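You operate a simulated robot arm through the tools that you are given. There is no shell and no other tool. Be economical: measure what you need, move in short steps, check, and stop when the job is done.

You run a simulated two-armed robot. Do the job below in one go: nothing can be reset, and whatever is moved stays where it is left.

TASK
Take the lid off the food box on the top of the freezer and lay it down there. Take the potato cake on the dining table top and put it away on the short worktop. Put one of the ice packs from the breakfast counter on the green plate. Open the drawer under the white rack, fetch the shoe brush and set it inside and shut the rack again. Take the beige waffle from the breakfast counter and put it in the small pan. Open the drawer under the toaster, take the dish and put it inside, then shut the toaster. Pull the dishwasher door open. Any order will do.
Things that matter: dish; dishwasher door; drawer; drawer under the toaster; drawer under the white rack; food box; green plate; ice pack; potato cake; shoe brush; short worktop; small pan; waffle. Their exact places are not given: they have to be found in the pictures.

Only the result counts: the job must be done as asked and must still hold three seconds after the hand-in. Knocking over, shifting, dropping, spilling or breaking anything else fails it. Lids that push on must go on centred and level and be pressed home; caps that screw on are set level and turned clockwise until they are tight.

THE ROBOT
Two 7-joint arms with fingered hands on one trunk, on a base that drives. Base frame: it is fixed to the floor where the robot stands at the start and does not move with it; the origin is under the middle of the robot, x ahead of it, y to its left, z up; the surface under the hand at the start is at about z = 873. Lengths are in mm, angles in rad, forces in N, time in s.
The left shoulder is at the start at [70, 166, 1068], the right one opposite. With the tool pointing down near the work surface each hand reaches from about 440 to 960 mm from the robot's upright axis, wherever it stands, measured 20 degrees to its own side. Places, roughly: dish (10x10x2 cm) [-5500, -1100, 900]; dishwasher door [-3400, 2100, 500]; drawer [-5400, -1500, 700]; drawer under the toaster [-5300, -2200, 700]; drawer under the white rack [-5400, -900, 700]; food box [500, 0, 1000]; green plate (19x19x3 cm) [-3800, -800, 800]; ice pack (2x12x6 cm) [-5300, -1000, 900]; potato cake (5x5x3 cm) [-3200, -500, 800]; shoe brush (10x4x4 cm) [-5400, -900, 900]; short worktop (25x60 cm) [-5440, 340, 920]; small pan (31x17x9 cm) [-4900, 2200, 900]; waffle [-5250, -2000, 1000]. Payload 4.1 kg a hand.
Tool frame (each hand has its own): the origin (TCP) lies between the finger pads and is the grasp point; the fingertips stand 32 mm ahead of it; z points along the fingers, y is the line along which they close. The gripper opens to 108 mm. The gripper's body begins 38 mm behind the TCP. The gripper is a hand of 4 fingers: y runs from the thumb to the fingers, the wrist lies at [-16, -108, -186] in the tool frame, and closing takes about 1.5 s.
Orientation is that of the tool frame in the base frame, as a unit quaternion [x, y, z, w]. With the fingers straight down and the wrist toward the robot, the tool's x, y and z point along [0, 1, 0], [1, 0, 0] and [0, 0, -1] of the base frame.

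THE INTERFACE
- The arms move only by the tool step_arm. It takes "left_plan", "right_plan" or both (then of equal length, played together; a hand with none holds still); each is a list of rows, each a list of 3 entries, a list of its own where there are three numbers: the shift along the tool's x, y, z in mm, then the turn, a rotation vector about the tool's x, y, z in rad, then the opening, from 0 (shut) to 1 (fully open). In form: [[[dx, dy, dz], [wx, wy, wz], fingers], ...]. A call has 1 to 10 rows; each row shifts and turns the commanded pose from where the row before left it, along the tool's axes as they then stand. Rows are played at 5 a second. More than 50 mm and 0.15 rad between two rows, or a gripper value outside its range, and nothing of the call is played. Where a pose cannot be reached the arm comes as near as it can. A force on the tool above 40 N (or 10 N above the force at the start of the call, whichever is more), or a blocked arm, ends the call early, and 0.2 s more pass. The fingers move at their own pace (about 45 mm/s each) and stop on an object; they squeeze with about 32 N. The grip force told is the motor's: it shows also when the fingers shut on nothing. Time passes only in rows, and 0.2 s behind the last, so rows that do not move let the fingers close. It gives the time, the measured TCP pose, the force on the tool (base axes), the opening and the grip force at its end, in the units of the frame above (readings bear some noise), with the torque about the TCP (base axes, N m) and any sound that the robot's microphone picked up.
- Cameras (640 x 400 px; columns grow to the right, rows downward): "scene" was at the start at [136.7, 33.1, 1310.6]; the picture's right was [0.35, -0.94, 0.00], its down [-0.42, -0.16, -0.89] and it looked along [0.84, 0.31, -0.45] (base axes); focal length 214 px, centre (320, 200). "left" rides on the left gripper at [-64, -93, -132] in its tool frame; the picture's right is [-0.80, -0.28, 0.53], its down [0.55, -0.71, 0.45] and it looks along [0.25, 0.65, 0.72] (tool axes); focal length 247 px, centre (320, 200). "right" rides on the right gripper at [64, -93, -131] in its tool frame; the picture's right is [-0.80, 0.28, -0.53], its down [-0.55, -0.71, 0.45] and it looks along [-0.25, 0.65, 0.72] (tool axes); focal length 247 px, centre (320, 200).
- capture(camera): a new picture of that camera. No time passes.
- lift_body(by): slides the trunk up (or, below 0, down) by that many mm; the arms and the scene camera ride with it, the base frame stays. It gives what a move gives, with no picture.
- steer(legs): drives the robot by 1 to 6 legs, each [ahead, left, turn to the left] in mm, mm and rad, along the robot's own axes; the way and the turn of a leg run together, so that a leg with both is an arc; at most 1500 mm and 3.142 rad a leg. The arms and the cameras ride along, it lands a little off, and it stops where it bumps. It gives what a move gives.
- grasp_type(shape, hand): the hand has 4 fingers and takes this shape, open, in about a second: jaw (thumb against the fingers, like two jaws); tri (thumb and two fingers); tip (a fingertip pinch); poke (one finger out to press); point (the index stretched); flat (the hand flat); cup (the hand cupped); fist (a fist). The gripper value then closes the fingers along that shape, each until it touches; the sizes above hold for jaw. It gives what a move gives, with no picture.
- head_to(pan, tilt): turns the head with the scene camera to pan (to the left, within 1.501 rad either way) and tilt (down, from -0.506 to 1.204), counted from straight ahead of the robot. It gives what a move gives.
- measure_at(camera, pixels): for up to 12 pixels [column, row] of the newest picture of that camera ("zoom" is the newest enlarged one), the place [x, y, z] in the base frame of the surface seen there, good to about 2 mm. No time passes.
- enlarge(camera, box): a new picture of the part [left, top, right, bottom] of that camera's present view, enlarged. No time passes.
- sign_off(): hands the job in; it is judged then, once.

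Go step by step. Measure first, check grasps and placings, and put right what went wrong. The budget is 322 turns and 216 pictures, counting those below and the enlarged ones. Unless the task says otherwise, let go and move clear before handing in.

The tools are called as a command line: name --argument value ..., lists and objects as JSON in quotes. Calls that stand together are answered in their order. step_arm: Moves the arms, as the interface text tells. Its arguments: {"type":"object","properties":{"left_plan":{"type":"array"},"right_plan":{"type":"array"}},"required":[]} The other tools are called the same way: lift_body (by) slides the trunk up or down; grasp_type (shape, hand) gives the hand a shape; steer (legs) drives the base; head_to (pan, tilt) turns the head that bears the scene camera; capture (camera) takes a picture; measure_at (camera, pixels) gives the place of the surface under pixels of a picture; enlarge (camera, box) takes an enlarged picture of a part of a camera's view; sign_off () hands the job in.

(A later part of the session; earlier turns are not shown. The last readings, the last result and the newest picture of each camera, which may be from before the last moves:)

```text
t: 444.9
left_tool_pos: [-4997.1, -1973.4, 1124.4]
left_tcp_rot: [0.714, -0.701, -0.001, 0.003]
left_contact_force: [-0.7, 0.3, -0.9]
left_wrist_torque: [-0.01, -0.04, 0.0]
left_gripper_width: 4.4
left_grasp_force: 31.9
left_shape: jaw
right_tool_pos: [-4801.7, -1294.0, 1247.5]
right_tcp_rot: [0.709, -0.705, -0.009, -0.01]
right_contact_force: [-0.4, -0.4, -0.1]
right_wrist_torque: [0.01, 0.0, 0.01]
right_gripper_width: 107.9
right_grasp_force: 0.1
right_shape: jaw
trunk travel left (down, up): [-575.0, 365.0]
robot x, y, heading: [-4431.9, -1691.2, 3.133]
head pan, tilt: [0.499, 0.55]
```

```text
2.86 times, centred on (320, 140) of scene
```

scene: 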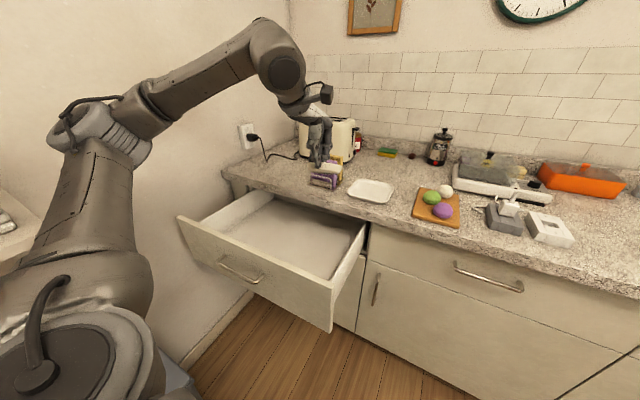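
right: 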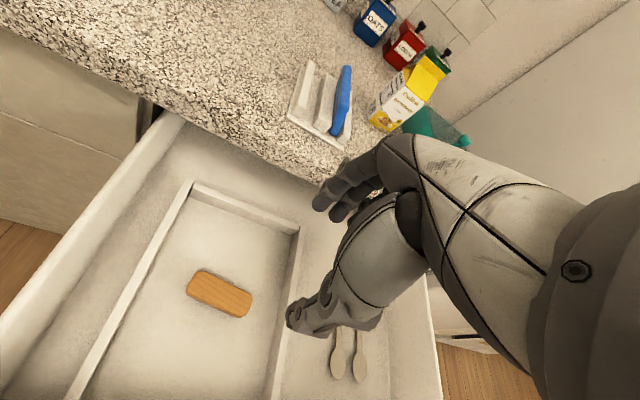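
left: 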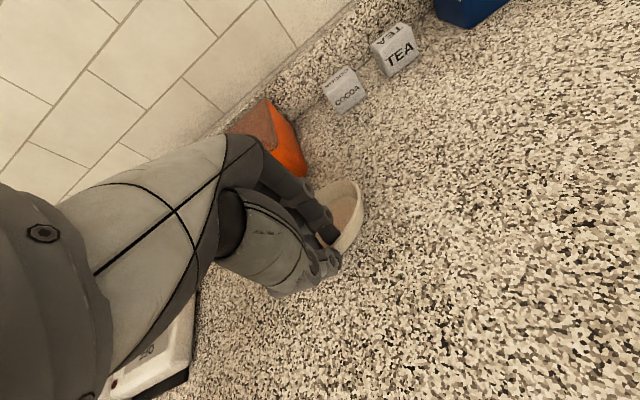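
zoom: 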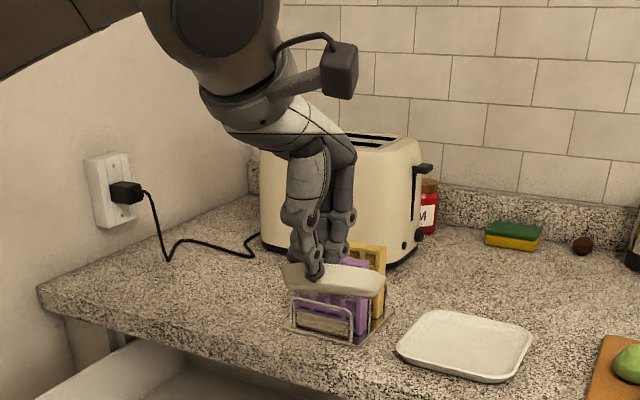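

The elbow at (−4694,−2194) is just clear of the shelf, so I stay here and lower the dish straight into the drawer with the trunk.

lift_body --by -350

capture --camera "left"

```text
t: 448.3
left_tool_pos: [-4997.2, -1972.9, 775.6]
left_tcp_rot: [0.714, -0.7, -0.001, 0.003]
left_contact_force: [-0.1, 0.0, 1.9]
left_wrist_torque: [-0.04, 0.14, 0.01]
left_gripper_width: 4.4
left_grasp_force: 32.4
left_shape: jaw
right_tool_pos: [-4800.5, -1293.3, 897.5]
right_tcp_rot: [0.708, -0.706, -0.009, -0.01]
right_contact_force: [0.3, 0.4, -0.1]
right_wrist_torque: [0.0, 0.02, 0.01]
right_gripper_width: 108.0
right_grasp_force: 0.1
right_shape: jaw
trunk travel left (down, up): [-225.0, 715.0]
robot x, y, heading: [-4429.4, -1690.7, 3.137]
head pan, tilt: [0.499, 0.55]
```

```text
69 pictures are left
```

left: 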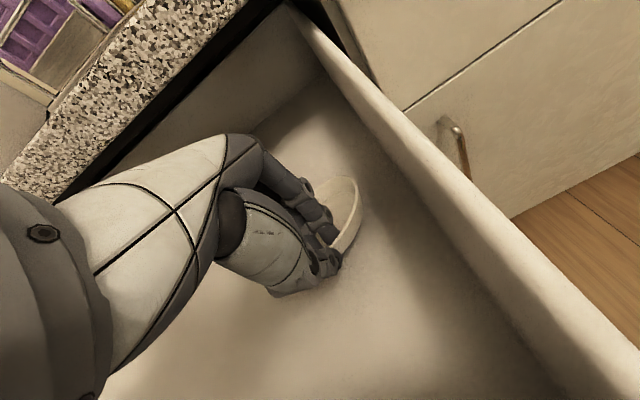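

The dish's far edge touches the floor. I lower 18 mm more so it settles, then release.

lift_body --by -18

step_arm --left_plan '[[[0, 0, 0], [0, 0, 0], 0.2], [[0, 0, 0], [0, 0, 0], 0.35], [[0, 0, 0], [0, 0, 0], 0.35], [[0, 0, 0], [0, 0, 0], 0.35]]'

capture --camera "left"

```text
t: 448.9
left_tool_pos: [-4996.7, -1972.8, 756.9]
left_tcp_rot: [0.714, -0.7, -0.002, 0.003]
left_contact_force: [-0.9, 0.8, 4.3]
left_wrist_torque: [-0.12, 0.28, -0.04]
left_gripper_width: 3.9
left_grasp_force: 32.4
left_shape: jaw
right_tool_pos: [-4800.1, -1294.0, 879.4]
right_tcp_rot: [0.708, -0.706, -0.01, -0.009]
right_contact_force: [0.4, -0.2, -0.1]
right_wrist_torque: [0.0, 0.03, 0.02]
right_gripper_width: 107.9
right_grasp_force: 0.2
right_shape: jaw
trunk travel left (down, up): [-207.0, 733.0]
robot x, y, heading: [-4430.8, -1692.2, 3.136]
head pan, tilt: [0.499, 0.55]
```

```text
t: 449.9
left_tool_pos: [-4996.7, -1973.4, 756.4]
left_tcp_rot: [0.714, -0.701, -0.002, 0.002]
left_contact_force: [0.5, -0.1, -0.2]
left_wrist_torque: [0.01, 0.0, 0.0]
left_gripper_width: 37.2
left_grasp_force: 0.0
left_shape: jaw
right_tool_pos: [-4800.9, -1293.4, 879.1]
right_tcp_rot: [0.708, -0.706, -0.009, -0.009]
right_contact_force: [0.2, 0.2, 0.3]
right_wrist_torque: [-0.02, 0.0, 0.0]
right_gripper_width: 107.9
right_grasp_force: 0.0
right_shape: jaw
trunk travel left (down, up): [-207.0, 733.0]
robot x, y, heading: [-4428.6, -1692.1, 3.134]
head pan, tilt: [0.499, 0.55]
```

```text
68 pictures are left
```

left: 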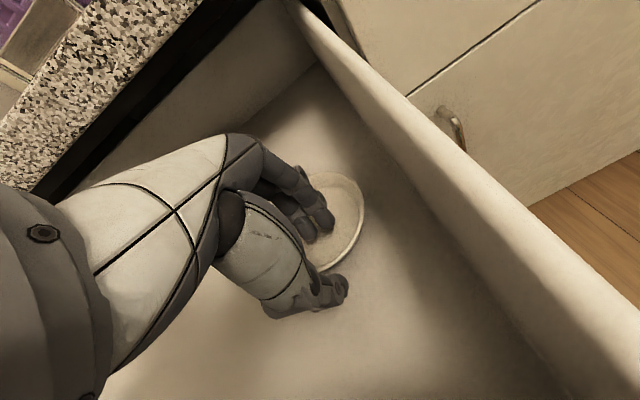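

The dish rests flat in the drawer. I raise the hand out, move back and right, and pitch the left hand forward with closed fingers for pushing.

lift_body --by 270

steer --legs '[[0, -160, 0], [-260, 0, 0]]'

step_arm --left_plan '[[[0, 0, -25], [-0.1, 0, 0], 0.2], [[0, 0, -25], [-0.1, 0, 0], 0], [[0, 0, -20], [-0.12, 0, 0], 0], [[0, 0, 0], [-0.12, 0, 0], 0], [[0, 0, 0], [-0.15, 0, 0], 0], [[0, 0, 0], [-0.15, 0, 0], 0], [[0, 0, 0], [-0.15, 0, 0], 0], [[0, 0, 0], [-0.1, 0, 0], 0]]'

capture --camera "scene"

```text
t: 452.7
left_tool_pos: [-4996.9, -1973.7, 1026.0]
left_tcp_rot: [0.714, -0.7, -0.002, 0.003]
left_contact_force: [0.3, -0.1, -0.2]
left_wrist_torque: [-0.01, 0.01, 0.02]
left_gripper_width: 37.6
left_grasp_force: 0.0
left_shape: jaw
right_tool_pos: [-4801.0, -1292.7, 1148.0]
right_tcp_rot: [0.708, -0.706, -0.009, -0.01]
right_contact_force: [0.5, -0.5, -0.4]
right_wrist_torque: [0.01, 0.01, -0.02]
right_gripper_width: 108.0
right_grasp_force: 0.0
right_shape: jaw
trunk travel left (down, up): [-477.0, 463.0]
robot x, y, heading: [-4431.6, -1697.9, 3.137]
head pan, tilt: [0.499, 0.55]
```

```text
t: 455.6
left_tool_pos: [-4742.7, -1814.2, 1025.5]
left_tcp_rot: [0.712, -0.702, -0.001, 0.003]
left_contact_force: [-0.2, -0.6, -0.1]
left_wrist_torque: [0.0, 0.02, -0.02]
left_gripper_width: 37.5
left_grasp_force: 0.1
left_shape: jaw
right_tool_pos: [-4541.9, -1135.7, 1148.3]
right_tcp_rot: [-0.706, 0.708, 0.01, 0.008]
right_contact_force: [0.8, -0.2, -0.4]
right_wrist_torque: [0.02, 0.0, 0.01]
right_gripper_width: 107.8
right_grasp_force: 0.1
right_shape: jaw
trunk travel left (down, up): [-477.0, 463.0]
robot x, y, heading: [-4175.4, -1536.7, 3.13]
head pan, tilt: [0.499, 0.55]
```

```text
t: 457.4
left_tool_pos: [-4737.3, -1813.9, 1096.0]
left_tcp_rot: [0.624, -0.618, -0.336, 0.34]
left_contact_force: [0.7, -0.3, -0.4]
left_wrist_torque: [0.0, 0.0, 0.0]
left_gripper_width: 0.1
left_grasp_force: 31.7
left_shape: jaw
right_tool_pos: [-4542.6, -1136.6, 1147.7]
right_tcp_rot: [-0.706, 0.708, 0.009, 0.01]
right_contact_force: [0.6, -0.2, 0.3]
right_wrist_torque: [-0.01, 0.0, 0.01]
right_gripper_width: 108.4
right_grasp_force: 0.0
right_shape: jaw
trunk travel left (down, up): [-477.0, 463.0]
robot x, y, heading: [-4175.0, -1537.3, 3.136]
head pan, tilt: [0.499, 0.55]
```

```text
67 pictures are left
```

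scene: 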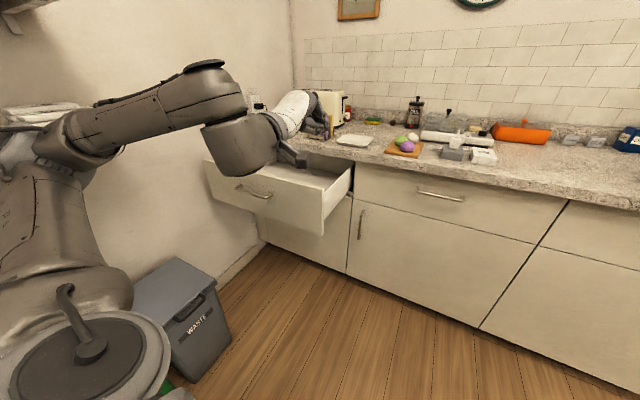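

I lower the trunk 306, shift left 130 and push the drawer in by driving ahead.

lift_body --by -306

steer --legs '[[0, 130, 0], [340, 0, 0]]'

steer --legs '[[72, 0, 0]]'

capture --camera "scene"

```text
t: 460.4
left_tool_pos: [-4737.5, -1812.4, 790.1]
left_tcp_rot: [0.624, -0.618, -0.336, 0.34]
left_contact_force: [0.2, -0.4, -0.2]
left_wrist_torque: [-0.01, 0.01, 0.02]
left_gripper_width: 0.1
left_grasp_force: 31.9
left_shape: jaw
right_tool_pos: [-4543.2, -1135.5, 842.9]
right_tcp_rot: [-0.705, 0.709, 0.009, 0.009]
right_contact_force: [-0.7, -0.2, 0.1]
right_wrist_torque: [-0.01, -0.02, -0.01]
right_gripper_width: 108.1
right_grasp_force: 0.0
right_shape: jaw
trunk travel left (down, up): [-171.0, 769.0]
robot x, y, heading: [-4175.6, -1538.3, 3.134]
head pan, tilt: [0.499, 0.55]
```

```text
t: 463.5
left_tool_pos: [-5076.1, -1933.3, 790.0]
left_tcp_rot: [0.622, -0.621, -0.336, 0.338]
left_contact_force: [-0.9, -0.4, -0.9]
left_wrist_torque: [0.01, -0.02, -0.01]
left_gripper_width: 0.0
left_grasp_force: 31.8
left_shape: jaw
right_tool_pos: [-4874.0, -1257.8, 841.8]
right_tcp_rot: [-0.702, 0.712, 0.01, 0.01]
right_contact_force: [0.4, -0.4, 0.6]
right_wrist_torque: [0.01, 0.03, 0.01]
right_gripper_width: 108.1
right_grasp_force: 0.1
right_shape: jaw
trunk travel left (down, up): [-171.0, 769.0]
robot x, y, heading: [-4513.0, -1665.0, 3.119]
head pan, tilt: [0.499, 0.55]
```

```text
t: 464.6
left_tool_pos: [-5138.5, -1933.0, 790.8]
left_tcp_rot: [-0.621, 0.621, 0.337, -0.339]
left_contact_force: [11.8, -1.6, -2.9]
left_wrist_torque: [-0.07, -0.22, -0.01]
left_gripper_width: 0.0
left_grasp_force: 31.7
left_shape: jaw
right_tool_pos: [-4943.4, -1256.7, 842.0]
right_tcp_rot: [-0.704, 0.71, 0.01, 0.009]
right_contact_force: [-0.2, 0.3, 0.7]
right_wrist_torque: [0.02, 0.0, -0.02]
right_gripper_width: 108.3
right_grasp_force: 0.0
right_shape: jaw
trunk travel left (down, up): [-171.0, 769.0]
robot x, y, heading: [-4580.2, -1663.6, 3.124]
head pan, tilt: [0.499, 0.55]
stopped in leg 1: the force on the tool passed its limit at 44 N (the readings are from after the stop); the commanded pose is now the measured one
```

```text
66 pictures are left
```

scene: 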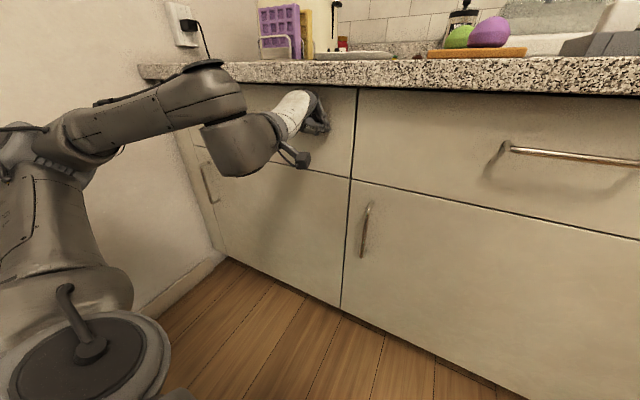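

The drawer is closed (44 N stop). I back off, move right away from the shelf, raise the trunk and take a close look at the waffle rack.

measure_at --camera "scene" --pixels '[[260, 110], [340, 120], [400, 120], [320, 210], [400, 220]]'

steer --legs '[[-200, 0, 0], [0, -200, 0]]'

lift_body --by 400

step_arm --left_plan '[[[0, 0, 0], [0.15, 0, 0], 0.5], [[0, 0, 0], [0.15, 0, 0], 0.5], [[0, 0, 0], [0.15, 0, 0], 0.5], [[0, 0, 0], [0.15, 0, 0], 0.5], [[0, 0, 0], [0.15, 0, 0], 0.5], [[0, 0, 0], [0.15, 0, 0], 0.5], [[0, 0, 0], [0.1, 0, 0], 0.5]]'

capture --camera "scene"

```text
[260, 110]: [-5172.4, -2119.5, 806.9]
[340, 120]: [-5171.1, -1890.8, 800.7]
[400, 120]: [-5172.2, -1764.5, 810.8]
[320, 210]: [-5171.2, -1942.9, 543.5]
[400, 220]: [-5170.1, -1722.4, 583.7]
```

```text
t: 467.4
left_tool_pos: [-4941.3, -1739.4, 791.2]
left_tcp_rot: [-0.621, 0.621, 0.337, -0.339]
left_contact_force: [0.2, -0.7, 0.6]
left_wrist_torque: [0.02, 0.01, 0.01]
left_gripper_width: 0.1
left_grasp_force: 32.4
left_shape: jaw
right_tool_pos: [-4744.5, -1064.0, 842.0]
right_tcp_rot: [-0.703, 0.711, 0.01, 0.01]
right_contact_force: [0.9, 0.3, 0.7]
right_wrist_torque: [-0.02, 0.01, 0.0]
right_gripper_width: 108.0
right_grasp_force: 0.1
right_shape: jaw
trunk travel left (down, up): [-171.0, 769.0]
robot x, y, heading: [-4380.0, -1471.1, 3.129]
head pan, tilt: [0.499, 0.55]
```

```text
t: 471.2
left_tool_pos: [-4942.5, -1739.4, 1191.2]
left_tcp_rot: [-0.621, 0.621, 0.336, -0.339]
left_contact_force: [-0.1, 0.5, -0.3]
left_wrist_torque: [-0.03, 0.0, 0.0]
left_gripper_width: 0.2
left_grasp_force: 32.2
left_shape: jaw
right_tool_pos: [-4745.6, -1065.0, 1241.3]
right_tcp_rot: [-0.704, 0.71, 0.009, 0.01]
right_contact_force: [0.2, 0.4, 1.0]
right_wrist_torque: [-0.02, 0.02, 0.02]
right_gripper_width: 107.8
right_grasp_force: 0.0
right_shape: jaw
trunk travel left (down, up): [-571.0, 369.0]
robot x, y, heading: [-4380.6, -1475.8, 3.125]
head pan, tilt: [0.499, 0.55]
```

```text
t: 472.8
left_tool_pos: [-4942.0, -1739.2, 1191.5]
left_tcp_rot: [0.707, -0.707, 0.003, 0.0]
left_contact_force: [-0.6, -0.6, 0.2]
left_wrist_torque: [0.02, 0.02, -0.02]
left_gripper_width: 53.8
left_grasp_force: 0.2
left_shape: jaw
right_tool_pos: [-4745.7, -1065.0, 1241.9]
right_tcp_rot: [-0.703, 0.711, 0.01, 0.009]
right_contact_force: [-0.7, -0.1, -0.2]
right_wrist_torque: [0.03, 0.01, 0.01]
right_gripper_width: 108.1
right_grasp_force: 0.1
right_shape: jaw
trunk travel left (down, up): [-571.0, 369.0]
robot x, y, heading: [-4380.3, -1469.9, 3.118]
head pan, tilt: [0.499, 0.55]
```

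```text
65 pictures are left
```

scene: 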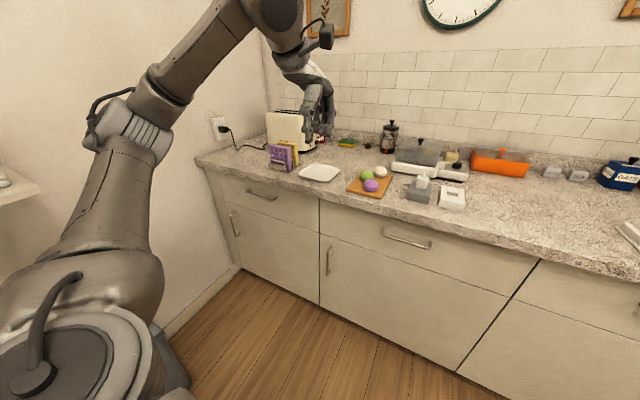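

Both drawers are flush (face x −5172). I enlarge the waffle rack at (285,157).

enlarge --camera "scene" --box '[255, 130, 325, 180]'

measure_at --camera "zoom" --pixels '[[130, 130], [190, 200], [230, 140], [215, 110], [260, 105], [385, 130], [385, 160], [300, 115], [390, 200], [300, 290], [250, 330], [385, 250]]'

```text
8.00 times, centred on (290, 155) of scene
```

zoom: 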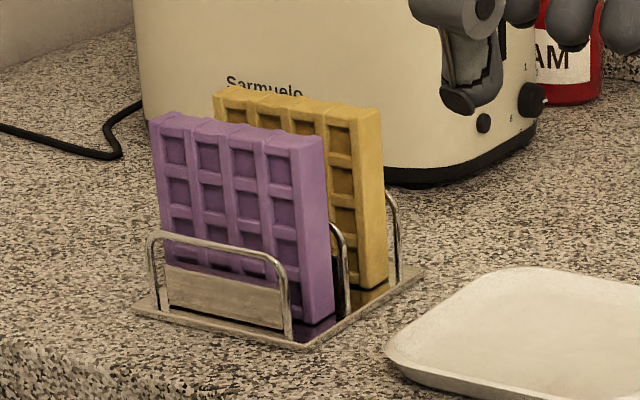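

```text
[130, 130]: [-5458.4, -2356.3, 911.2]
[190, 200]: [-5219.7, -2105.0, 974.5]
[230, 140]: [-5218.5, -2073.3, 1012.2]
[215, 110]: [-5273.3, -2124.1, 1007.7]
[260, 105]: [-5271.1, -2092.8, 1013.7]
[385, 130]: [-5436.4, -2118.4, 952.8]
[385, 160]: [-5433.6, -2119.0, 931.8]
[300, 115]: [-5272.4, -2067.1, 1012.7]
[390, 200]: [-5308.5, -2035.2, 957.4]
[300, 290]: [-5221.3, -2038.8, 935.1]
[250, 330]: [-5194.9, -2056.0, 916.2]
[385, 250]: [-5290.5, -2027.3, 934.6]
```

measure_at --camera "zoom" --pixels '[[352, 140], [360, 140], [368, 140], [376, 140], [380, 140], [296, 170], [306, 170], [316, 170], [323, 170], [340, 105], [370, 108], [348, 250]]'

```text
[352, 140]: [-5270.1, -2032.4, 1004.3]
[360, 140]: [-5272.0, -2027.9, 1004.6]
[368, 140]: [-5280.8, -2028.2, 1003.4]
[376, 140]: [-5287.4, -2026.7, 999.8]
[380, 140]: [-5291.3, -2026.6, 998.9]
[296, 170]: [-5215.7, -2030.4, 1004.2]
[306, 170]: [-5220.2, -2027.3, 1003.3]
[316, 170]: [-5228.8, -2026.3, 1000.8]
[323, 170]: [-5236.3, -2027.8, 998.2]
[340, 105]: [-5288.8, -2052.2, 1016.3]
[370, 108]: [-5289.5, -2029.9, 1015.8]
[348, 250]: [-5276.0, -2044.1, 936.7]
```

The beige waffle: x −5270…−5292, centre y −2077, top z 1016; the purple one's back is at −5238. I drive so the left hand comes over it, with a 36 mm opening.

steer --legs '[[333, 0, 0], [0, 345, 0]]'

step_arm --left_plan '[[[0, 0, 20], [0, 0, 0], 0.33], [[0, 0, 30], [0, 0, 0], 0.33], [[0, 0, 0], [0, 0, 0], 0.33]]'

capture --camera "left"

```text
t: 476.8
left_tool_pos: [-5278.5, -2070.0, 1191.1]
left_tcp_rot: [-0.706, 0.708, -0.002, 0.001]
left_contact_force: [-0.6, -0.7, 1.0]
left_wrist_torque: [0.0, 0.03, -0.01]
left_gripper_width: 53.9
left_grasp_force: 0.1
left_shape: jaw
right_tool_pos: [-5077.2, -1396.4, 1242.7]
right_tcp_rot: [-0.702, 0.712, 0.01, 0.009]
right_contact_force: [0.5, -0.4, 0.0]
right_wrist_torque: [0.0, -0.01, -0.04]
right_gripper_width: 108.0
right_grasp_force: 0.0
right_shape: jaw
trunk travel left (down, up): [-571.0, 369.0]
robot x, y, heading: [-4716.2, -1801.9, 3.12]
head pan, tilt: [0.499, 0.55]
```

```text
t: 477.6
left_tool_pos: [-5278.1, -2068.4, 1140.6]
left_tcp_rot: [-0.706, 0.708, -0.002, -0.001]
left_contact_force: [-0.1, -0.4, -0.3]
left_wrist_torque: [-0.01, 0.0, -0.02]
left_gripper_width: 36.1
left_grasp_force: 0.0
left_shape: jaw
right_tool_pos: [-5077.5, -1395.7, 1242.8]
right_tcp_rot: [-0.702, 0.713, 0.009, 0.01]
right_contact_force: [-0.4, 0.2, 0.3]
right_wrist_torque: [0.02, 0.0, -0.02]
right_gripper_width: 108.0
right_grasp_force: 0.0
right_shape: jaw
trunk travel left (down, up): [-571.0, 369.0]
robot x, y, heading: [-4712.9, -1799.9, 3.117]
head pan, tilt: [0.499, 0.55]
```

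```text
63 pictures are left
```

left: 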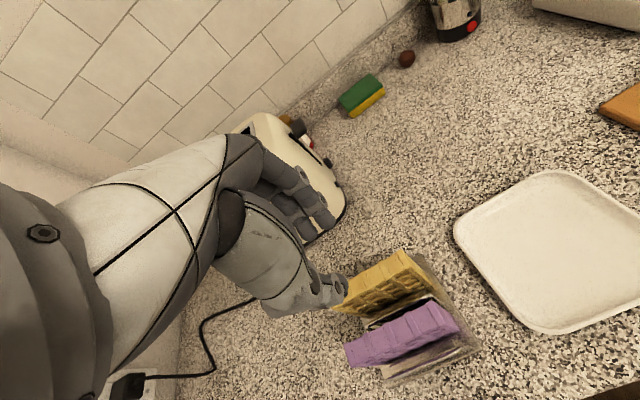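

step_arm --left_plan '[[[8, 3.5, 30], [0, 0, 0], 0.33], [[0, 0, 30], [0, 0, 0], 0.33], [[0, 0, 26], [0, 0, 0], 0.33], [[0, 0, 0], [0, 0, 0], 0.33]]'

enlarge --camera "scene" --box '[250, 110, 370, 210]'

```text
t: 478.6
left_tool_pos: [-5282.1, -2075.0, 1054.1]
left_tcp_rot: [-0.706, 0.708, -0.001, 0.0]
left_contact_force: [-0.7, 0.1, 0.6]
left_wrist_torque: [0.01, -0.02, 0.01]
left_gripper_width: 36.4
left_grasp_force: 0.1
left_shape: jaw
right_tool_pos: [-5076.9, -1394.9, 1241.2]
right_tcp_rot: [-0.701, 0.713, 0.009, 0.009]
right_contact_force: [0.5, 0.9, -0.6]
right_wrist_torque: [0.01, 0.0, -0.03]
right_gripper_width: 107.9
right_grasp_force: 0.1
right_shape: jaw
trunk travel left (down, up): [-571.0, 369.0]
robot x, y, heading: [-4714.6, -1802.7, 3.122]
head pan, tilt: [0.499, 0.55]
```

```text
4.00 times, centred on (310, 160) of scene
```

zoom: 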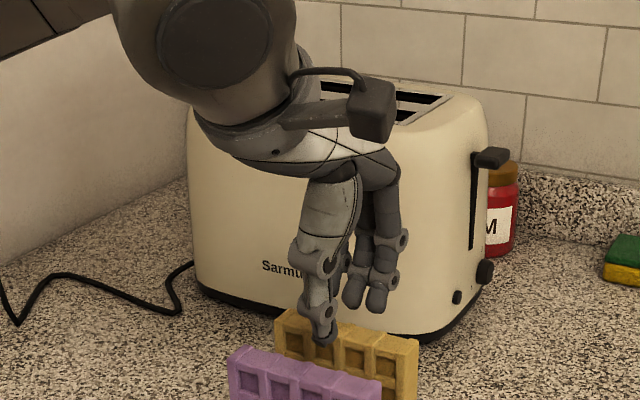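

The thumb is above the gap and the fingers behind the beige waffle. I go down 50 mm and close.

step_arm --left_plan '[[[0, 0, 15], [0, 0, 0], 0.33], [[0, 0, 15], [0, 0, 0], 0.33], [[0, 0, 12], [0, 0, 0], 0.33], [[0, 0, 8], [0, 0, 0], 0.33], [[0, 0, 0], [0, 0, 0], 0.33]]'

enlarge --camera "left" --box '[240, 160, 480, 340]'

```text
t: 479.8
left_tool_pos: [-5279.8, -2076.2, 1004.7]
left_tcp_rot: [-0.706, 0.708, -0.003, 0.0]
left_contact_force: [-0.6, 0.3, -0.3]
left_wrist_torque: [-0.01, -0.02, -0.01]
left_gripper_width: 36.0
left_grasp_force: 0.0
left_shape: jaw
right_tool_pos: [-5077.4, -1396.0, 1241.7]
right_tcp_rot: [-0.702, 0.712, 0.009, 0.01]
right_contact_force: [0.1, 1.1, -0.4]
right_wrist_torque: [0.0, 0.0, -0.01]
right_gripper_width: 107.8
right_grasp_force: 0.0
right_shape: jaw
trunk travel left (down, up): [-571.0, 369.0]
robot x, y, heading: [-4716.8, -1801.1, 3.114]
head pan, tilt: [0.499, 0.55]
```

```text
2.22 times, centred on (360, 250) of left
```

zoom: 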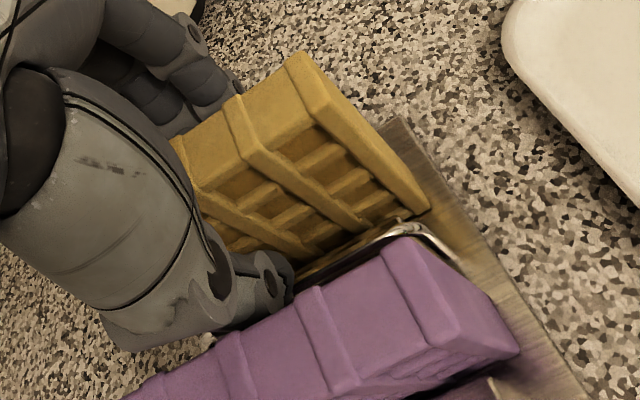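

Thumb and fingers straddle the beige waffle without contact. I close and lift.

step_arm --left_plan '[[[0, 0, 0], [0, 0, 0], 0], [[0, 0, 0], [0, 0, 0], 0], [[0, 0, 0], [0, 0, 0], 0], [[0, 0, 0], [0, 0, 0], 0], [[0, 0, 0], [0, 0, 0], 0], [[0, 0, -10], [0, 0, 0], 0], [[0, 0, -20], [0, 0, 0], 0], [[0, 0, -30], [0, 0, 0], 0], [[0, 0, -30], [0, 0, 0], 0], [[0, 0, -30], [0, 0, 0], 0]]'

capture --camera "scene"

```text
t: 482.0
left_tool_pos: [-5281.6, -2075.7, 1127.8]
left_tcp_rot: [-0.706, 0.708, -0.003, 0.0]
left_contact_force: [0.1, -0.3, -0.4]
left_wrist_torque: [0.03, -0.01, 0.0]
left_gripper_width: 16.4
left_grasp_force: 32.0
left_shape: jaw
right_tool_pos: [-5076.6, -1395.4, 1241.7]
right_tcp_rot: [-0.701, 0.713, 0.009, 0.009]
right_contact_force: [1.4, -0.5, -0.7]
right_wrist_torque: [0.0, 0.01, -0.01]
right_gripper_width: 108.0
right_grasp_force: 0.0
right_shape: jaw
trunk travel left (down, up): [-571.0, 369.0]
robot x, y, heading: [-4717.0, -1801.3, 3.123]
head pan, tilt: [0.499, 0.55]
```

```text
60 pictures are left
```

scene: 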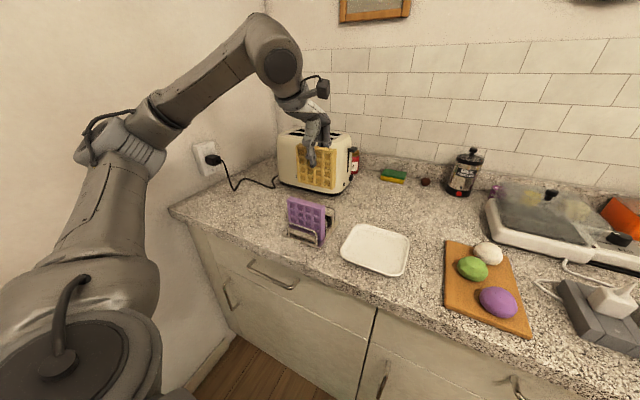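

The beige waffle is held (16 mm). I raise it, move right away from the wall, back off, turn to face +y and drive along the gap to the other counter.

step_arm --left_plan '[[[0, 0, -35], [0, 0, 0], 0], [[0, 0, -30], [0, 0, 0], 0]]'

steer --legs '[[0, -350, 0], [-230, 0, 0], [0, 0, -0.78], [0, 0, -0.77]]'

head_to --pan 0.3 --tilt 0.4

capture --camera "scene"

```text
t: 482.6
left_tool_pos: [-5281.0, -2078.0, 1192.4]
left_tcp_rot: [-0.705, 0.709, -0.003, 0.0]
left_contact_force: [-1.0, 0.1, -0.9]
left_wrist_torque: [-0.03, 0.0, -0.03]
left_gripper_width: 16.6
left_grasp_force: 32.0
left_shape: jaw
right_tool_pos: [-5076.9, -1395.1, 1241.2]
right_tcp_rot: [-0.701, 0.713, 0.01, 0.009]
right_contact_force: [0.5, -0.4, 0.8]
right_wrist_torque: [0.01, -0.01, 0.0]
right_gripper_width: 107.9
right_grasp_force: 0.0
right_shape: jaw
trunk travel left (down, up): [-571.0, 369.0]
robot x, y, heading: [-4716.7, -1801.0, 3.118]
head pan, tilt: [0.499, 0.55]
```

```text
t: 490.4
left_tool_pos: [-4743.2, -883.2, 1191.6]
left_tcp_rot: [0.015, 1.0, -0.002, -0.001]
left_contact_force: [0.2, 0.3, -1.3]
left_wrist_torque: [-0.02, 0.0, -0.01]
left_gripper_width: 16.3
left_grasp_force: 31.6
left_shape: jaw
right_tool_pos: [-4064.8, -1103.6, 1242.3]
right_tcp_rot: [0.021, 1.0, 0.0, 0.014]
right_contact_force: [0.0, 0.1, -0.6]
right_wrist_torque: [-0.01, 0.03, 0.02]
right_gripper_width: 108.0
right_grasp_force: 0.0
right_shape: jaw
trunk travel left (down, up): [-571.0, 369.0]
robot x, y, heading: [-4482.6, -1456.3, 1.522]
head pan, tilt: [0.499, 0.55]
```

```text
t: 491.1
left_tool_pos: [-4743.4, -883.3, 1191.9]
left_tcp_rot: [0.015, 1.0, -0.001, -0.001]
left_contact_force: [1.5, -0.1, -1.0]
left_wrist_torque: [-0.03, 0.02, -0.02]
left_gripper_width: 16.4
left_grasp_force: 32.1
left_shape: jaw
right_tool_pos: [-4065.1, -1105.2, 1240.5]
right_tcp_rot: [0.021, 1.0, 0.0, 0.013]
right_contact_force: [-1.1, 0.1, -0.5]
right_wrist_torque: [-0.04, -0.02, -0.01]
right_gripper_width: 108.0
right_grasp_force: 0.1
right_shape: jaw
trunk travel left (down, up): [-571.0, 369.0]
robot x, y, heading: [-4481.4, -1452.5, 1.523]
head pan, tilt: [0.3, 0.4]
```

```text
59 pictures are left
```

scene: 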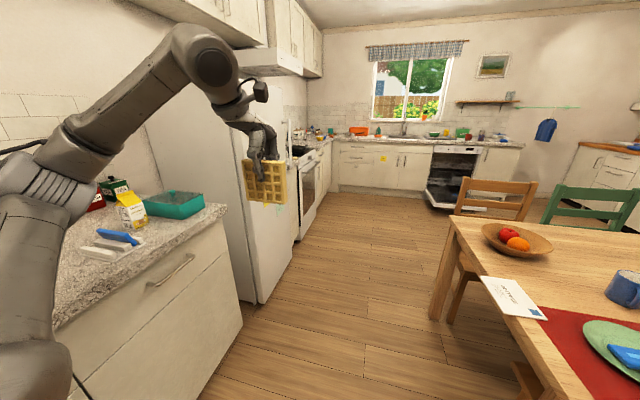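

The way is clear. I straighten and drive ahead to y≈1150.

steer --legs '[[0, 0, 0.048], [1000, 0, 0], [1000, 0, 0], [600, 0, 0]]'

head_to --pan 0.35 --tilt 0.5

capture --camera "scene"

```text
t: 504.6
left_tool_pos: [-4764.5, 1734.1, 1191.1]
left_tcp_rot: [-0.009, 1.0, -0.002, -0.001]
left_contact_force: [-0.6, 1.1, -0.4]
left_wrist_torque: [0.0, -0.03, 0.01]
left_gripper_width: 16.6
left_grasp_force: 32.1
left_shape: jaw
right_tool_pos: [-4078.6, 1547.6, 1240.8]
right_tcp_rot: [-0.004, 1.0, -0.001, 0.013]
right_contact_force: [0.5, -0.6, -0.1]
right_wrist_torque: [0.01, 0.05, -0.01]
right_gripper_width: 108.1
right_grasp_force: 0.0
right_shape: jaw
trunk travel left (down, up): [-571.0, 369.0]
robot x, y, heading: [-4481.0, 1174.2, 1.57]
head pan, tilt: [0.3, 0.4]
```

```text
t: 505.3
left_tool_pos: [-4766.6, 1733.8, 1191.8]
left_tcp_rot: [-0.01, 1.0, -0.001, -0.001]
left_contact_force: [0.2, -0.1, -0.7]
left_wrist_torque: [-0.01, 0.01, -0.01]
left_gripper_width: 16.5
left_grasp_force: 32.1
left_shape: jaw
right_tool_pos: [-4078.0, 1546.9, 1241.8]
right_tcp_rot: [-0.003, 1.0, 0.0, 0.013]
right_contact_force: [0.5, -0.1, 0.0]
right_wrist_torque: [-0.02, 0.0, 0.03]
right_gripper_width: 107.9
right_grasp_force: 0.0
right_shape: jaw
trunk travel left (down, up): [-571.0, 369.0]
robot x, y, heading: [-4474.3, 1174.2, 1.574]
head pan, tilt: [0.351, 0.499]
```

```text
58 pictures are left
```

scene: 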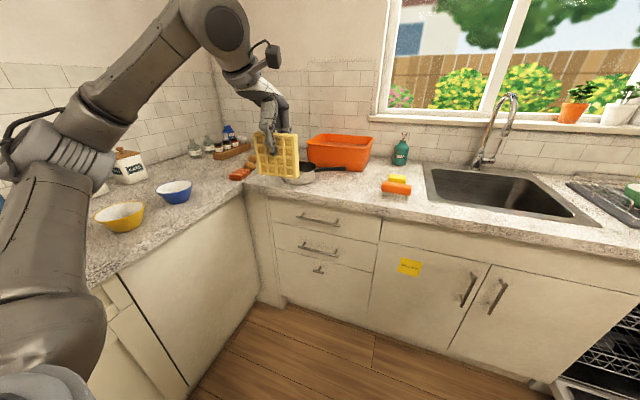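

enlarge --camera "scene" --box '[230, 130, 390, 230]'

measure_at --camera "zoom" --pixels '[[240, 205], [290, 180], [320, 180], [335, 190], [330, 165], [295, 210], [340, 160], [400, 160], [460, 155], [350, 150], [310, 165], [480, 170]]'

capture --camera "left"

```text
4.00 times, centred on (310, 180) of scene
```

zoom: 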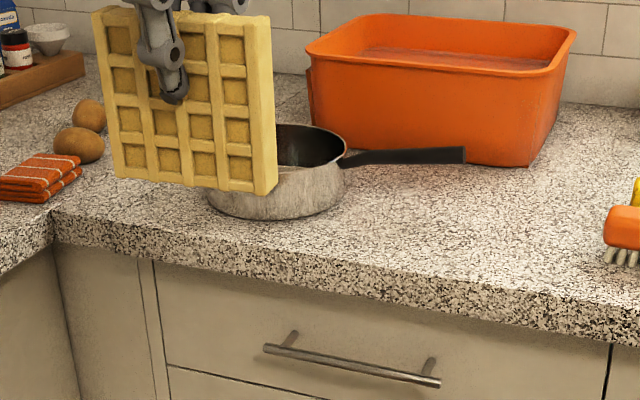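

```text
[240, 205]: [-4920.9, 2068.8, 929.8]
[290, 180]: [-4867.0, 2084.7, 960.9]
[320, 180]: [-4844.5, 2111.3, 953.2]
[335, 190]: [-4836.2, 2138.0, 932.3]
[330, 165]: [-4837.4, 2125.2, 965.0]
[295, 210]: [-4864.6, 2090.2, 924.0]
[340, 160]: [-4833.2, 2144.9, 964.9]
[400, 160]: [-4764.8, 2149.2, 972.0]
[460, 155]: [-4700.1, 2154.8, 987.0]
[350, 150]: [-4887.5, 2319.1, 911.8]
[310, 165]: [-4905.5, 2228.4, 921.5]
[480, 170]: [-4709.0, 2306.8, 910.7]
```

```text
56 pictures are left
```

left: 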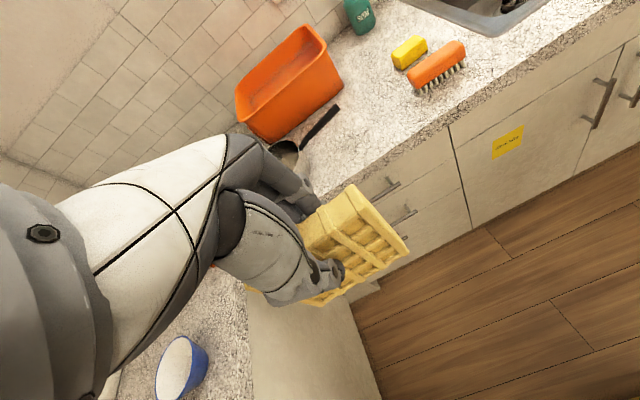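

The pan: right rim x≈−4833, front ≈2065, floor z≈921, handle to the right. I pitch the hand forward now so the waffle comes nearly flat.

step_arm --left_plan '[[[0, 0, 0], [-0.12, 0, 0], 0], [[0, 0, 0], [-0.12, 0, 0], 0], [[0, 0, 0], [-0.12, 0, 0], 0], [[0, 0, 0], [-0.12, 0, 0], 0], [[0, 0, 0], [-0.12, 0, 0], 0], [[0, 0, 0], [-0.12, 0, 0], 0], [[0, 0, 0], [-0.12, 0, 0], 0], [[0, 0, 0], [-0.12, 0, 0], 0], [[0, 0, 0], [-0.1, 0, 0], 0]]'

capture --camera "scene"

```text
t: 507.3
left_tool_pos: [-4765.7, 1735.0, 1191.8]
left_tcp_rot: [-0.007, 0.863, 0.505, -0.005]
left_contact_force: [0.6, 0.0, -0.7]
left_wrist_torque: [-0.01, -0.01, -0.02]
left_gripper_width: 16.0
left_grasp_force: 31.6
left_shape: jaw
right_tool_pos: [-4078.1, 1546.9, 1243.2]
right_tcp_rot: [-0.004, 1.0, 0.001, 0.013]
right_contact_force: [-0.6, 0.4, -0.2]
right_wrist_torque: [0.0, 0.0, 0.03]
right_gripper_width: 107.9
right_grasp_force: 0.0
right_shape: jaw
trunk travel left (down, up): [-571.0, 369.0]
robot x, y, heading: [-4475.7, 1174.0, 1.568]
head pan, tilt: [0.351, 0.499]
```

```text
55 pictures are left
```

scene: 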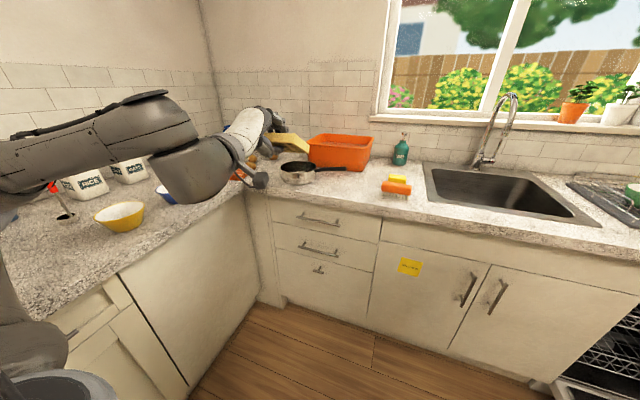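

enlarge --camera "scene" --box '[260, 145, 350, 200]'

```text
7.11 times, centred on (305, 172) of scene
```

zoom: 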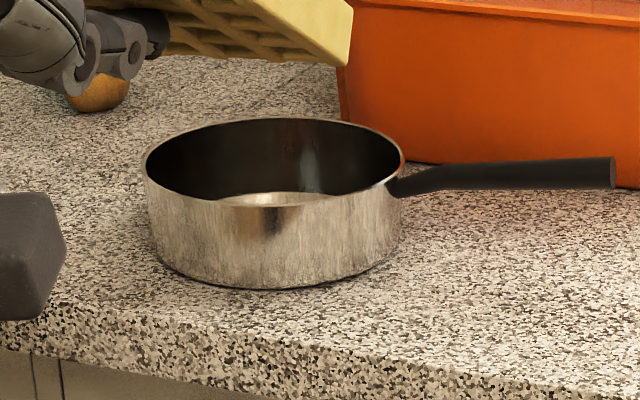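

measure_at --camera "zoom" --pixels '[[146, 172], [402, 165], [275, 204], [265, 119], [200, 192], [350, 195], [180, 140], [370, 135], [270, 198], [270, 160], [400, 190], [610, 170]]'

```text
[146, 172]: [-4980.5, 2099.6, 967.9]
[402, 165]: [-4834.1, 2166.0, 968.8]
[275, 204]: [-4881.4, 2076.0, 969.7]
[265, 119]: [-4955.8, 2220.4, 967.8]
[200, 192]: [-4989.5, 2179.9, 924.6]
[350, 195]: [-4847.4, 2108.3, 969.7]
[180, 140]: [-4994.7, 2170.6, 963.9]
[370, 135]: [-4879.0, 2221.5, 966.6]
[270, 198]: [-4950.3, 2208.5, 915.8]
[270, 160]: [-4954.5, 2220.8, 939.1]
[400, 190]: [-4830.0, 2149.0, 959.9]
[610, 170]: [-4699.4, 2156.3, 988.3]
```

The pan's centre is about (−4914,2149), radius 81, rim z 968. I check the bowls near my left elbow's path before driving in.

measure_at --camera "scene" --pixels '[[120, 208], [140, 210], [162, 190], [62, 190], [125, 165], [90, 180], [160, 95], [60, 140], [20, 140]]'

```text
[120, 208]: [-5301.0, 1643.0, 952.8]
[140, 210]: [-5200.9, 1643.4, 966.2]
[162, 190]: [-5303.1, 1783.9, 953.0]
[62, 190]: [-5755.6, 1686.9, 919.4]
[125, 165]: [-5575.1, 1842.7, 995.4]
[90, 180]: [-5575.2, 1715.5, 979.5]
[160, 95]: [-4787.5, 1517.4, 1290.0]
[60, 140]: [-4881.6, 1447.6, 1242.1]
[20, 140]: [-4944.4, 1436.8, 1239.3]
```

The elbow would come near the yellow bowl, so I turn the base 0.3 rad left (which swings the elbow in) before driving, and draw the right hand back from the sink.

step_arm --right_plan '[[[0, -40, 0], [0, 0, 0], 1], [[0, -40, 0], [0, 0, 0], 1], [[0, -40, 0], [0, 0, 0], 1], [[0, -30, 0], [0, 0, 0], 1]]'

steer --legs '[[0, 0, 0.3], [380, -160, 0]]'

capture --camera "scene"

```text
t: 508.3
left_tool_pos: [-4766.0, 1730.8, 1195.3]
left_tcp_rot: [-0.009, 0.862, 0.507, -0.007]
left_contact_force: [-0.2, -1.1, -0.5]
left_wrist_torque: [-0.05, 0.03, 0.01]
left_gripper_width: 16.3
left_grasp_force: 31.9
left_shape: jaw
right_tool_pos: [-4075.0, 1389.7, 1245.2]
right_tcp_rot: [-0.007, 1.0, 0.012, 0.012]
right_contact_force: [0.7, 3.8, -2.8]
right_wrist_torque: [-0.34, 0.1, 0.01]
right_gripper_width: 108.3
right_grasp_force: 0.1
right_shape: jaw
trunk travel left (down, up): [-571.0, 369.0]
robot x, y, heading: [-4473.3, 1172.2, 1.572]
head pan, tilt: [0.351, 0.499]
```

```text
t: 511.7
left_tool_pos: [-4875.4, 2016.0, 1192.0]
left_tcp_rot: [-0.137, 0.853, 0.497, -0.081]
left_contact_force: [1.1, 0.8, -0.7]
left_wrist_torque: [0.01, -0.01, -0.01]
left_gripper_width: 16.7
left_grasp_force: 31.9
left_shape: jaw
right_tool_pos: [-4114.1, 1899.3, 1242.7]
right_tcp_rot: [-0.154, 0.988, 0.003, 0.013]
right_contact_force: [0.3, 0.6, -0.2]
right_wrist_torque: [-0.03, 0.0, 0.01]
right_gripper_width: 107.7
right_grasp_force: 0.0
right_shape: jaw
trunk travel left (down, up): [-571.0, 369.0]
robot x, y, heading: [-4434.9, 1566.2, 1.873]
head pan, tilt: [0.351, 0.499]
```

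```text
53 pictures are left
```

scene: 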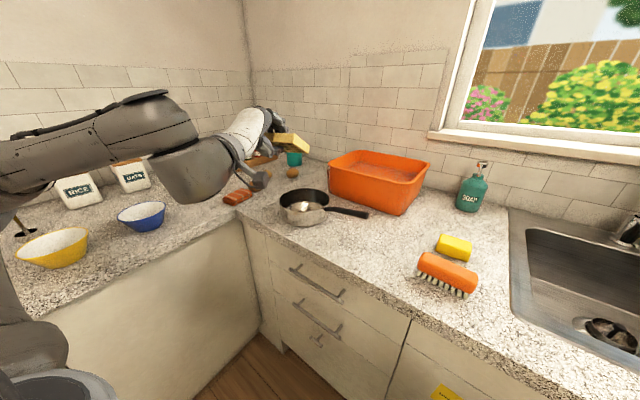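

I drive the last 106 mm ahead and lower the trunk in steps.

steer --legs '[[106, -2, 0]]'

lift_body --by -140

capture --camera "scene"

capture --camera "left"

```text
t: 512.9
left_tool_pos: [-4903.4, 2113.7, 1190.5]
left_tcp_rot: [-0.138, 0.852, 0.498, -0.082]
left_contact_force: [-0.6, -0.2, -1.2]
left_wrist_torque: [-0.02, -0.03, 0.01]
left_gripper_width: 16.3
left_grasp_force: 32.2
left_shape: jaw
right_tool_pos: [-4141.7, 1997.0, 1242.3]
right_tcp_rot: [-0.155, 0.988, 0.002, 0.013]
right_contact_force: [0.4, -0.1, -0.1]
right_wrist_torque: [-0.05, 0.01, -0.02]
right_gripper_width: 107.9
right_grasp_force: 0.1
right_shape: jaw
trunk travel left (down, up): [-571.0, 369.0]
robot x, y, heading: [-4459.4, 1662.9, 1.879]
head pan, tilt: [0.351, 0.499]
```

```text
t: 514.5
left_tool_pos: [-4904.1, 2112.1, 1051.6]
left_tcp_rot: [-0.139, 0.852, 0.497, -0.083]
left_contact_force: [0.0, 0.4, -0.5]
left_wrist_torque: [0.0, -0.01, -0.01]
left_gripper_width: 16.2
left_grasp_force: 31.9
left_shape: jaw
right_tool_pos: [-4142.2, 1996.4, 1102.7]
right_tcp_rot: [-0.154, 0.988, 0.002, 0.012]
right_contact_force: [-0.1, 0.0, 0.0]
right_wrist_torque: [0.05, -0.01, 0.01]
right_gripper_width: 108.2
right_grasp_force: 0.1
right_shape: jaw
trunk travel left (down, up): [-431.0, 509.0]
robot x, y, heading: [-4458.4, 1662.3, 1.877]
head pan, tilt: [0.351, 0.499]
```

```text
52 pictures are left
```

scene: 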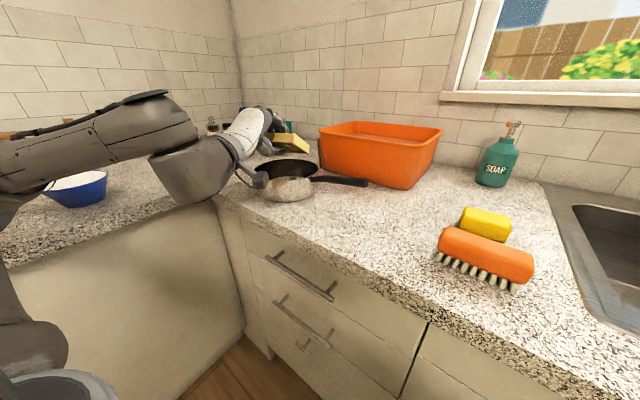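

```text
51 pictures are left
```

left: 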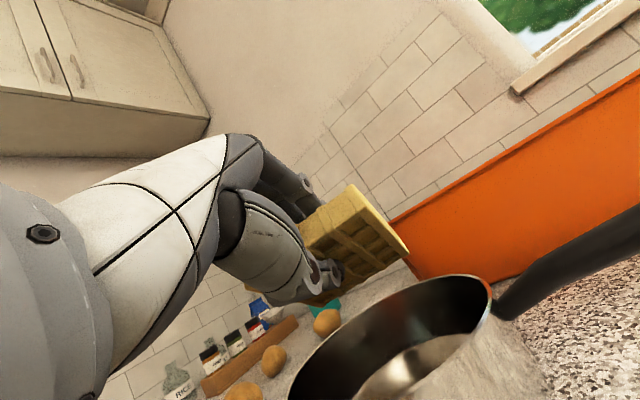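

enlarge --camera "scene" --box '[220, 95, 380, 215]'

measure_at --camera "left" --pixels '[[320, 215], [352, 190], [405, 250], [350, 285], [340, 240], [488, 285], [330, 345], [460, 330]]'

```text
3.33 times, centred on (300, 155) of scene
```

zoom: 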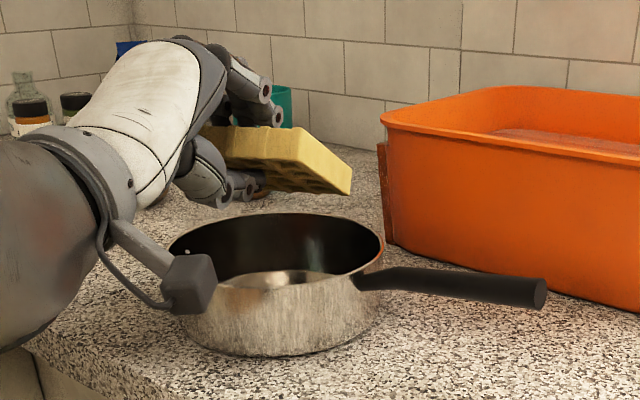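

```text
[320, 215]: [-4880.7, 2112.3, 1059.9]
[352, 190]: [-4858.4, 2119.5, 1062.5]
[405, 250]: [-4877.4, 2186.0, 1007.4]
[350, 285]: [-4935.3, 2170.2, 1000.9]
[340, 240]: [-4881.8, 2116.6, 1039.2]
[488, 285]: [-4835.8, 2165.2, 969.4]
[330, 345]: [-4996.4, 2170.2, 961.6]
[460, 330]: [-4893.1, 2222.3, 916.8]
```

The waffle's centre is about (−4915,2139), above the pan. I move 9 mm ahead and lower 50 mm.

steer --legs '[[9, 0, 0]]'

lift_body --by -50

enlarge --camera "scene" --box '[220, 75, 380, 195]'

capture --camera "left"

```text
t: 515.3
left_tool_pos: [-4906.5, 2121.8, 1052.5]
left_tcp_rot: [-0.138, 0.852, 0.498, -0.082]
left_contact_force: [0.2, 0.0, -0.4]
left_wrist_torque: [-0.04, 0.0, 0.02]
left_gripper_width: 16.3
left_grasp_force: 31.6
left_shape: jaw
right_tool_pos: [-4144.7, 2006.2, 1101.5]
right_tcp_rot: [-0.155, 0.988, 0.003, 0.014]
right_contact_force: [0.3, 0.2, 0.1]
right_wrist_torque: [-0.01, 0.02, 0.0]
right_gripper_width: 107.7
right_grasp_force: 0.2
right_shape: jaw
trunk travel left (down, up): [-431.0, 509.0]
robot x, y, heading: [-4464.0, 1672.1, 1.873]
head pan, tilt: [0.351, 0.499]
```

```text
t: 516.2
left_tool_pos: [-4906.2, 2120.2, 1002.2]
left_tcp_rot: [-0.138, 0.852, 0.498, -0.082]
left_contact_force: [-0.1, 0.3, 0.0]
left_wrist_torque: [-0.06, -0.02, 0.0]
left_gripper_width: 16.5
left_grasp_force: 31.9
left_shape: jaw
right_tool_pos: [-4145.6, 2003.2, 1052.9]
right_tcp_rot: [-0.155, 0.988, 0.002, 0.011]
right_contact_force: [-0.9, 0.4, -0.4]
right_wrist_torque: [-0.01, -0.02, -0.02]
right_gripper_width: 108.1
right_grasp_force: 0.0
right_shape: jaw
trunk travel left (down, up): [-381.0, 559.0]
robot x, y, heading: [-4460.2, 1675.3, 1.87]
head pan, tilt: [0.351, 0.499]
```

```text
3.33 times, centred on (300, 135) of scene
```

zoom: 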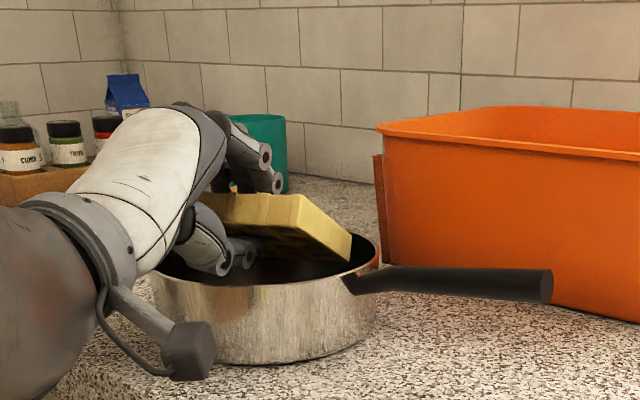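

```text
48 pictures are left
```

left: 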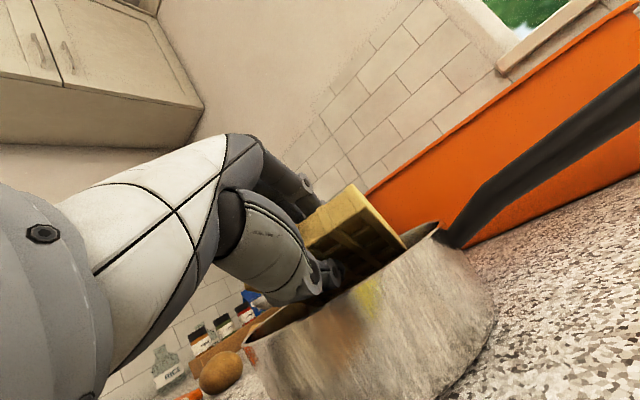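

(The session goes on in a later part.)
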